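You operate a simulated robot arm through the tools that you are given. There is no shell and no other tool. Be economical: measure what you need, move in short steps, check, and stop when the job is done.

Carry out the task below with a simulated robot arm. There is one attempt and no reset: what you move stays moved.

TASK
Put one of the floats from the top of the game board on the yellow tile there.
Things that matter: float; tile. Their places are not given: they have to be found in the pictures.

It is judged by the outcome, as a careful person would: the job done as asked, and still so three seconds after it is handed in. It fails if anything else is knocked over, pushed out of place, dropped, spilled or broken.

THE ROBOT
A 7-joint arm with a two-finger parallel gripper, fixed in place. Base frame: the origin is at the foot of the arm, x ahead of it, y to its left, z up; the work surface is at about z = 0. Lengths are in mm, angles in degrees, forces in N, time in s.
With the tool pointing down near the work surface it reaches from about 220 to 580 mm from the base axis. Its first joint turns from -66.0 to 66.0 degrees. Payload 2.5 kg.
Tool frame: the origin (TCP) lies between the finger pads and is the grasp point; the fingertips stand 23 mm ahead of it; z points along the fingers, y is the line along which they close. The gripper opens to 94 mm. The fingers are 38 mm wide and 10 mm thick; the gripper's body (54 by 96 mm) begins 39 mm behind the TCP.
Orientation is told as [roll, pitch, yaw] about the base's x, y, z axes, in that order, counted from this pose: with the fingers straight down and closing along the base's y, the tool's x points along the base's -x, its y along +y and its z along -z.

THE INTERFACE
- The arm moves only by the tool play_rows. Its argument "rows" is a list of rows, each a list of 5 numbers: the gripper command, from -1 (fully open) to 1 (shut), values between in proportion, then the shift along the tool's x, y, z in mm, then the turn about the tool's z in degrees. In form: [[fingers, dx, dy, dz, spin], ...]. A call has 1 to 12 rows; each row is the pose to reach, as a shift and turn from the pose commanded when the call began, along the tool's axes at that moment. A row lasts 0.2 s, in which the tool goes at most 50 mm and 8.6 degrees; a call with a longer step from one row to the next is refused whole, and so is a gripper value outside its range. A pose out of reach is approached as far as the arm can. The call stops where the force on the tool passes 40 N (or 10 N more than at its start, if that is more) or the arm is blocked; 0.2 s more then pass. The fingers move at their own pace (about 108 mm/s each) and stop on an object; they squeeze with about 24 N. The grip force told is the motor's: it shows also when the fingers shut on nothing. Time passes only in rows, and 0.2 s behind the last, so rows that repeat a pose let the fingers close. It gives the time, the measured TCP pose, the force on the tool (base axes), the opening and the grip force at its end, in the units of the frame above (readings bear some noise).
- Cameras (640 x 400 px; columns grow to the right, rows downward): "scene" is fixed at [120.8, -410.6, 538.4]; the picture's right is [0.81, -0.59, 0.00], its down [-0.37, -0.50, -0.78] and it looks along [0.46, 0.63, -0.62] (base axes); focal length 272 px, centre (320, 200). "wrist" rides on the gripper at [-39, 0, -44] in the tool frame; the picture's right is [0.00, -1.00, 0.00], its down [0.97, 0.00, -0.24] and it looks along [0.24, 0.00, 0.97] (tool axes); focal length 218 px, centre (320, 200).
- get_image(camera): a new picture of that camera. No time passes.
- probe_pixels(camera, pixels): for up to 12 pixels [column, row] of the newest picture of that camera ("zoom" is the newest enlarged one), the place [x, y, z] in the base frame of the surface seen there, good to about 3 mm. No time passes.
- zoom(camera, box): a new picture of the part [left, top, right, bottom] of that camera's present view, enlarged. No time passes.
- finish_job(): hands the job in; it is judged then, once.

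Work in short steps. Measure before you move; look again where a grasp or a placing could have gone wrong, and mend it. You have 60 turns and 20 pictures in all, the two below and enlarged ones among them. Open the gripper and draw the arm clear of the work before you hand the job in, unless the task says otherwise; then end with one line.

The tools are called after "Emit:" by a JSON object that holds its "name" and its "arguments". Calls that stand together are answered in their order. play_rows: Moves the arm, as the interface text tells. Its arguments: {"type":"object","properties":{"rows":{"type":"array"}},"required":["rows"]} The other tools are called the same way: get_image (camera) takes a picture; probe_pixels (camera, pixels) gives the place of the surface under pixels of a picture; zoom (camera, box) takes an enlarged picture of a part of a camera's view; finish_job () hands the job in.

At the start:

```text
t: 0.0
eef_pos: [402.9, -174.2, 368.5]
ee_rot: [0.0, 0.0, 0.0]
contact_force: [-0.4, 0.6, -0.4]
opening: 93.9
finger_force: 0.0
```

scene: 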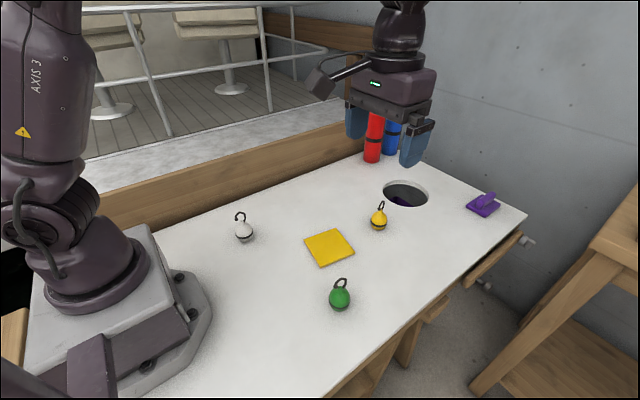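
wrist: 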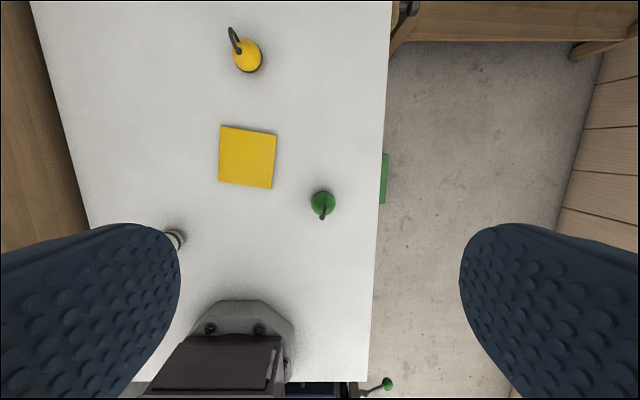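

The pictures show three floats, at about (243,232), (379,217) and (339,297), and the tile at (330,247). I'll enlarge that area to measure them.

Emit:
{"name": "zoom", "arguments": {"camera": "scene", "box": [220, 180, 420, 320]}}

Emit:
{"name": "probe_pixels", "arguments": {"camera": "scene", "pixels": [[339, 297], [379, 220], [243, 232], [305, 242], [333, 229], [355, 248], [320, 266], [330, 247], [310, 290], [370, 300], [340, 279]]}}

```text
2.86 times, centred on (320, 250) of scene
```

zoom: 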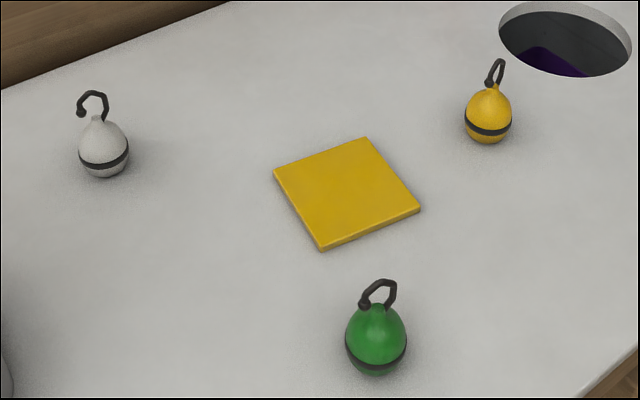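

```text
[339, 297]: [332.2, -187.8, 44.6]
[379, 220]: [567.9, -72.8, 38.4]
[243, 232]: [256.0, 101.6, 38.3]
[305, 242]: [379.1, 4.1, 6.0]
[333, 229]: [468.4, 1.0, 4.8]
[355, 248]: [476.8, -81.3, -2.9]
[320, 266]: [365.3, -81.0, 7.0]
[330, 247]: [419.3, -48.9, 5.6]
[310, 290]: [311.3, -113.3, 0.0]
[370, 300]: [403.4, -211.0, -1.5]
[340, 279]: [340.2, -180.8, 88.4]
```

Next, a closer look at the green float at about (339,295), to get its size and the direction of its hook.

Emit:
{"name": "zoom", "arguments": {"camera": "scene", "box": [308, 273, 372, 313]}}

Emit:
{"name": "zoom", "arguments": {"camera": "wrist", "box": [290, 180, 354, 220]}}

```text
10.00 times, centred on (340, 293) of scene
```

zoom: 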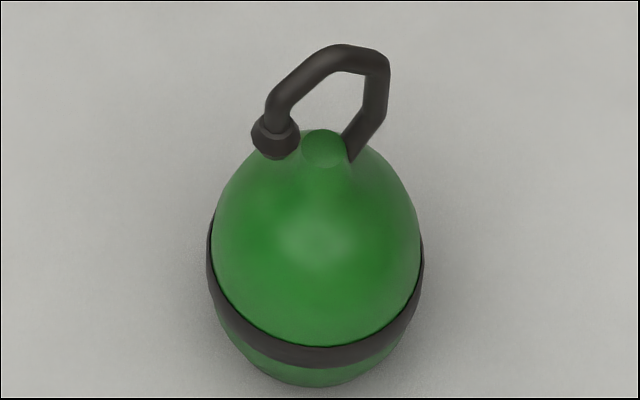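

```text
10.00 times, centred on (322, 200) of wrist
```

zoom: 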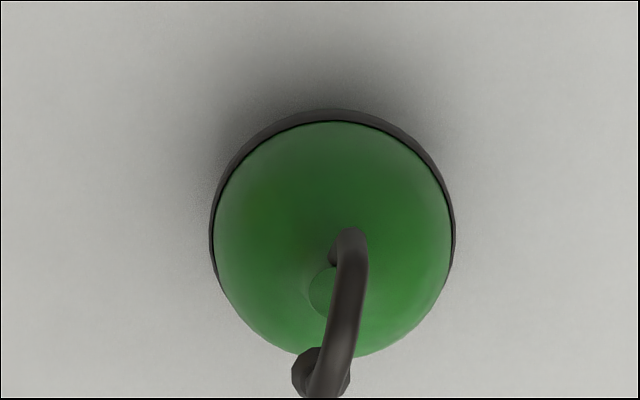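

The hook lies roughly in the wrist picture's vertical (along base x). I'll probe the hook and body in this enlarged picture and in the scene picture.

Emit:
{"name": "probe_pixels", "arguments": {"camera": "zoom", "pixels": [[350, 240], [350, 270], [343, 310], [335, 350], [325, 385], [300, 375], [320, 290], [230, 225], [440, 225], [330, 130], [335, 200]]}}

Emit:
{"name": "probe_pixels", "arguments": {"camera": "scene", "pixels": [[342, 278.5], [346, 281], [335.5, 285.5], [340.3, 287.5], [345, 286], [337, 282]]}}

```text
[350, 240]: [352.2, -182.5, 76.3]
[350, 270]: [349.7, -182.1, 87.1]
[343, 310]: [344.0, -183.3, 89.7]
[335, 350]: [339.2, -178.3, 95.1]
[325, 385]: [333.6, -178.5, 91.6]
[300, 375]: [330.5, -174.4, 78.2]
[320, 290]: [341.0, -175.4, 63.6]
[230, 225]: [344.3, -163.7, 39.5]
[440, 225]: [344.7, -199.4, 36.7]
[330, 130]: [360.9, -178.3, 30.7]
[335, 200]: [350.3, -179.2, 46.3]
```

```text
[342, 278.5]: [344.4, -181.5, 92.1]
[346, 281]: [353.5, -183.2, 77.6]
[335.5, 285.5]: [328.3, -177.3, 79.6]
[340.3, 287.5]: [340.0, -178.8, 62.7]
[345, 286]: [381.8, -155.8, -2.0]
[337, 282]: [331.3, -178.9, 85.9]
```

The green float centres on (341,-180). Its hook spans z 63–92 in a plane about -13° from base x, and the top of the body is near z 63. The palm clearance rules out a low body grasp, so I'll grip the hook, starting from above with the spin lined up.

Emit:
{"name": "play_rows", "arguments": {"rows": [[-1, 10, -1, 36, 2.2], [-1, 21, -2, 72, 4.4], [-1, 31, -3, 108, 6.6], [-1, 41, -4, 144, 8.8], [-1, 52, -5, 180, 11], [-1, 62, -6, 216, 13], [-1, 62, -6, 216, 13], [-1, 62, -6, 216, 13]]}}

Emit:
{"name": "zoom", "arguments": {"camera": "wrist", "box": [160, 100, 480, 300]}}

```text
t: 1.8
eef_pos: [342.8, -179.6, 154.2]
ee_rot: [0.0, 0.0, -13.0]
contact_force: [0.1, 0.0, 0.2]
opening: 94.1
finger_force: 0.1
```

```text
2.00 times, centred on (320, 200) of wrist
```

zoom: 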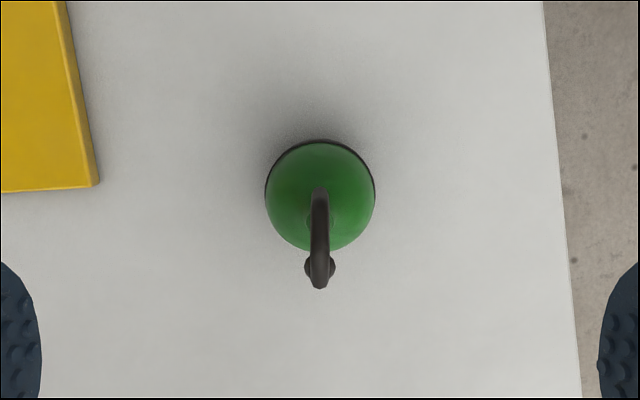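

The hook is now vertical in the picture and centred at column 320, so it is lined up. I'll go down to z≈86 and close on the hook.

Emit:
{"name": "play_rows", "arguments": {"rows": [[-1, 0, 0, 30, 0], [-1, 0, 0, 55, 0], [-1, 0, 0, 68, 0], [-1, 0, 0, 68, 0], [0, 0, 0, 68, 0], [0.5, 0, 0, 68, 0], [1, 0, 0, 68, 0], [1, 0, 0, 68, 0], [1, 0, 0, 68, 0]]}}

Emit:
{"name": "get_image", "arguments": {"camera": "scene"}}

```text
t: 3.8
eef_pos: [340.7, -181.4, 85.2]
ee_rot: [0.0, 0.0, -13.0]
contact_force: [0.5, -0.6, -0.4]
opening: 4.5
finger_force: 24.3
```

```text
13 pictures are left
```

scene: 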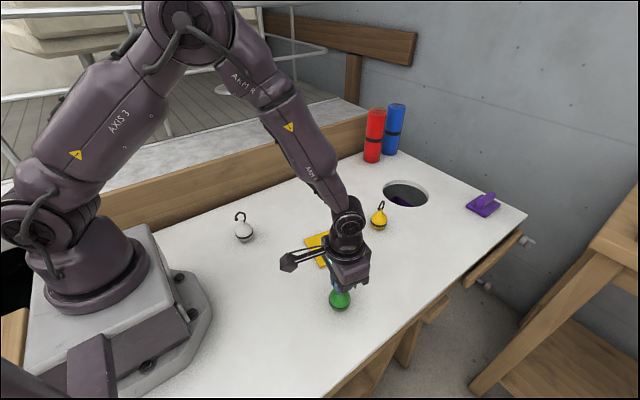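

The fingers stopped at an opening of 4.5 mm, on the hook wire. I'll lift 40 mm and check that the float comes along.

Emit:
{"name": "play_rows", "arguments": {"rows": [[1, 0, 0, -10, 0], [1, 0, 0, -25, 0], [1, 0, 0, -40, 0], [1, 0, 0, -40, 0]]}}

Emit:
{"name": "zoom", "arguments": {"camera": "scene", "box": [260, 200, 420, 300]}}

Emit:
{"name": "get_image", "arguments": {"camera": "wrist"}}

```text
t: 4.8
eef_pos: [339.8, -181.0, 123.7]
ee_rot: [0.0, 0.0, -13.0]
contact_force: [0.0, 0.0, -1.1]
opening: 4.6
finger_force: 24.2
```

```text
4.00 times, centred on (340, 250) of scene
```

zoom: 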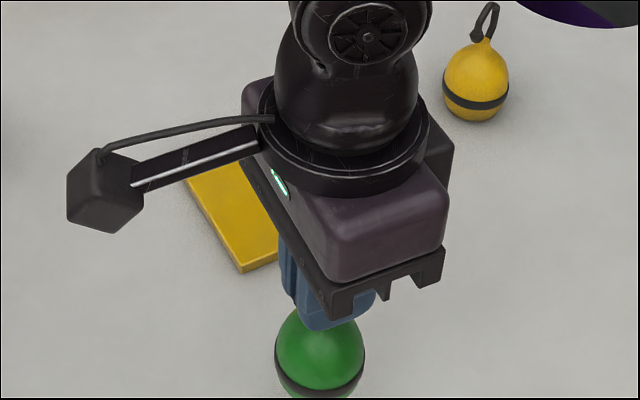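

```text
11 pictures are left
```

wrist: 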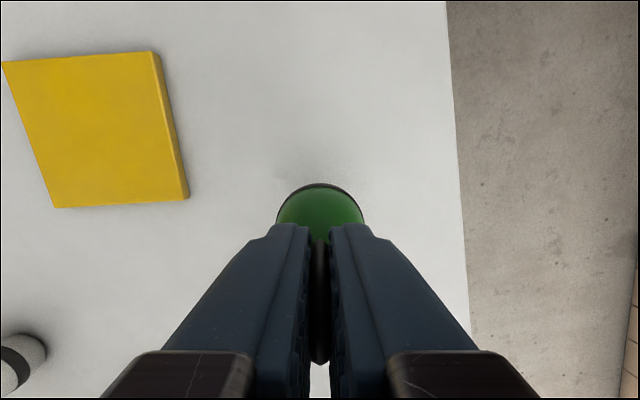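

The float is held. I'll probe the tile's corners in the wrist picture: (4,64), (150,54), (178,198), (55,205).

Emit:
{"name": "probe_pixels", "arguments": {"camera": "wrist", "pixels": [[5, 65], [148, 54], [178, 196], [57, 205], [95, 130]]}}

```text
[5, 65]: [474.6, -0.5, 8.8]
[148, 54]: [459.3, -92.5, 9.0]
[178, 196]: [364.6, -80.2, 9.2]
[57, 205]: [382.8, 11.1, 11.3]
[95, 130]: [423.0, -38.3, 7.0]
```

The tile's centre is (420,-40) with its top at z≈8. I'll carry the float there at this height: tool shift dx −46, dy +155.

Emit:
{"name": "play_rows", "arguments": {"rows": [[1, -3, 10, 0, 0], [1, -9, 30, 0, 0], [1, -16, 54, 0, 0], [1, -24, 80, 0, 0], [1, -32, 106, 0, 0], [1, -38, 128, 0, 0], [1, -43, 145, 0, 0], [1, -46, 155, 0, 0], [1, -46, 155, 0, 0], [1, -46, 155, 0, 0]]}}

Emit:
{"name": "get_image", "arguments": {"camera": "wrist"}}

Emit:
{"name": "zoom", "arguments": {"camera": "scene", "box": [260, 170, 420, 270]}}

```text
t: 7.0
eef_pos: [421.7, -39.4, 122.3]
ee_rot: [0.0, 0.0, -13.1]
contact_force: [-0.5, -0.4, -0.8]
opening: 4.7
finger_force: 24.3
```

```text
10 pictures are left
```

wrist: 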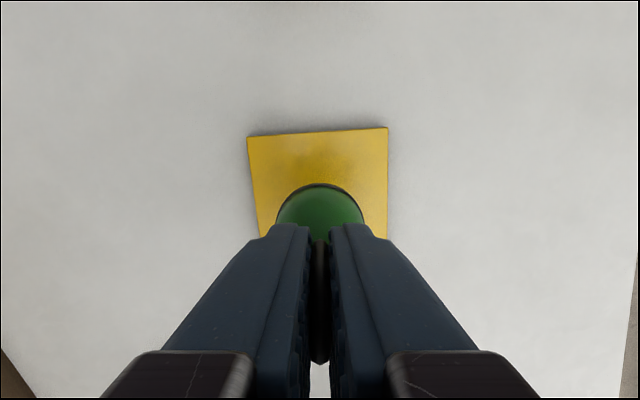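

```text
4.00 times, centred on (340, 220) of scene
```

zoom: 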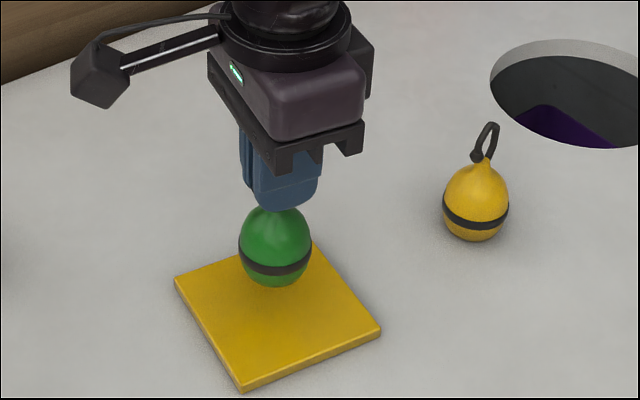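

The float hangs over the middle of the tile. Its bottom should touch at TCP z≈91–93, so I'll lower it to just above that.

Emit:
{"name": "play_rows", "arguments": {"rows": [[1, 0, 0, 8, 0], [1, 0, 0, 16, 0], [1, 0, 0, 22, 0], [1, 0, 0, 26, 0], [1, 0, 0, 28, 0], [1, 0, 0, 28, 0]]}}

Emit:
{"name": "play_rows", "arguments": {"rows": [[1, 0, 0, 1, 0], [1, 0, 0, 2, 0], [1, 0, 0, 2, 0]]}}

```text
t: 8.4
eef_pos: [421.6, -39.6, 96.6]
ee_rot: [0.0, 0.0, -12.9]
contact_force: [0.6, 0.8, 0.1]
opening: 4.7
finger_force: 23.9
```

```text
t: 9.2
eef_pos: [421.2, -39.8, 94.8]
ee_rot: [0.1, 0.0, -13.1]
contact_force: [-0.4, 0.1, 2.2]
opening: 4.4
finger_force: 24.1
```

The vertical force went from about −1 to +2.2 N, which suggests first contact. One more millimetre should confirm it.

Emit:
{"name": "play_rows", "arguments": {"rows": [[1, 0, 0, 1, 0], [1, 0, 0, 1, 0]]}}

Emit:
{"name": "zoom", "arguments": {"camera": "scene", "box": [280, 190, 376, 270]}}

```text
t: 9.8
eef_pos: [420.5, -39.0, 94.5]
ee_rot: [0.0, -0.1, -13.0]
contact_force: [-2.1, 1.9, 14.0]
opening: 4.4
finger_force: 24.2
```

```text
5.00 times, centred on (328, 230) of scene
```

zoom: 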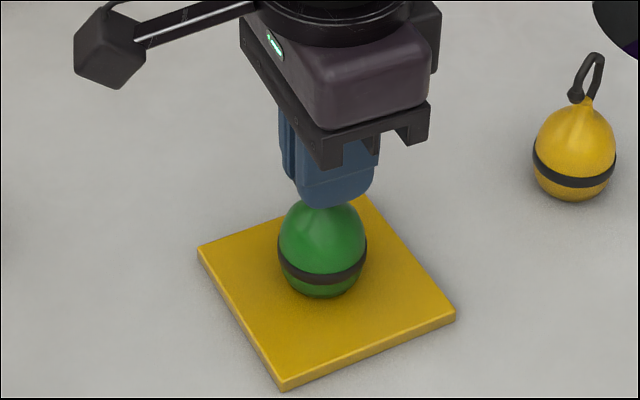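

The force is now 14 N, so the float sits firmly on the tile. I'll ease back 1 mm, open slowly, wait, then rise straight up.

Emit:
{"name": "play_rows", "arguments": {"rows": [[1, 0, 0, -0.8, 0], [0.85, 0, 0, -0.8, 0], [0.7, 0, 0, -0.8, 0], [0.5, 0, 0, -0.8, 0], [0, 0, 0, -0.8, 0], [-0.5, 0, 0, -0.8, 0], [-0.5, 0, 0, -10, 0], [-0.5, 0, 0, -35, 0], [-0.5, 0, 0, -75, 0], [-0.5, 0, 0, -115, 0], [-0.5, 0, 0, -115, 0]]}}

Emit:
{"name": "zoom", "arguments": {"camera": "scene", "box": [220, 160, 428, 320]}}

```text
t: 12.2
eef_pos: [419.2, -41.3, 211.5]
ee_rot: [-0.1, 0.0, -13.0]
contact_force: [0.1, 0.3, -0.4]
opening: 70.6
finger_force: 0.1
```

```text
2.50 times, centred on (324, 240) of scene
```

zoom: 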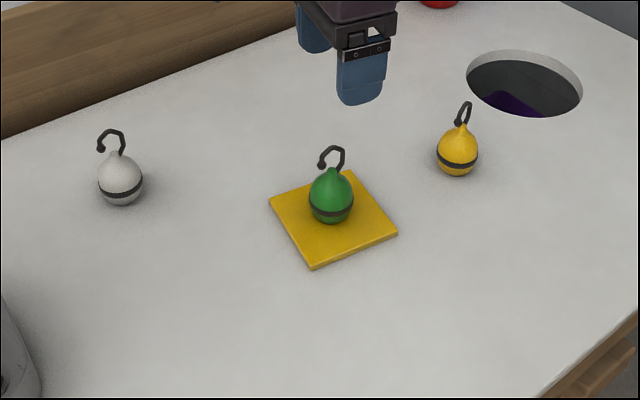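

The green float stands upright in the middle of the tile, and the other floats haven't moved. I'll rise further, wait a little and check again.

Emit:
{"name": "play_rows", "arguments": {"rows": [[-1, 0, 0, -30, 0], [-1, 0, 0, -70, 0], [-1, 0, 0, -110, 0], [-1, 0, 0, -110, 0], [-1, 0, 0, -110, 0], [-1, 0, 0, -110, 0], [-1, 0, 0, -110, 0]]}}

Emit:
{"name": "get_image", "arguments": {"camera": "scene"}}

```text
t: 13.8
eef_pos: [420.7, -40.9, 320.9]
ee_rot: [0.0, 0.0, -13.0]
contact_force: [-0.1, -0.9, -0.4]
opening: 94.0
finger_force: 0.1
```

```text
6 pictures are left
```

scene: 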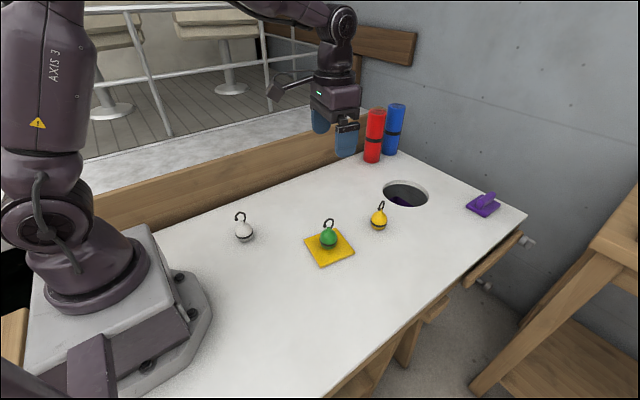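

The float is steady on the tile, the arm is clear and the gripper is open, so I'm handing the job in.

Emit:
{"name": "finish_job", "arguments": {}}

```text
The job is handed in.
```

The green float is standing upright in the middle of the yellow tile, nothing else was moved, and the job is handed in.
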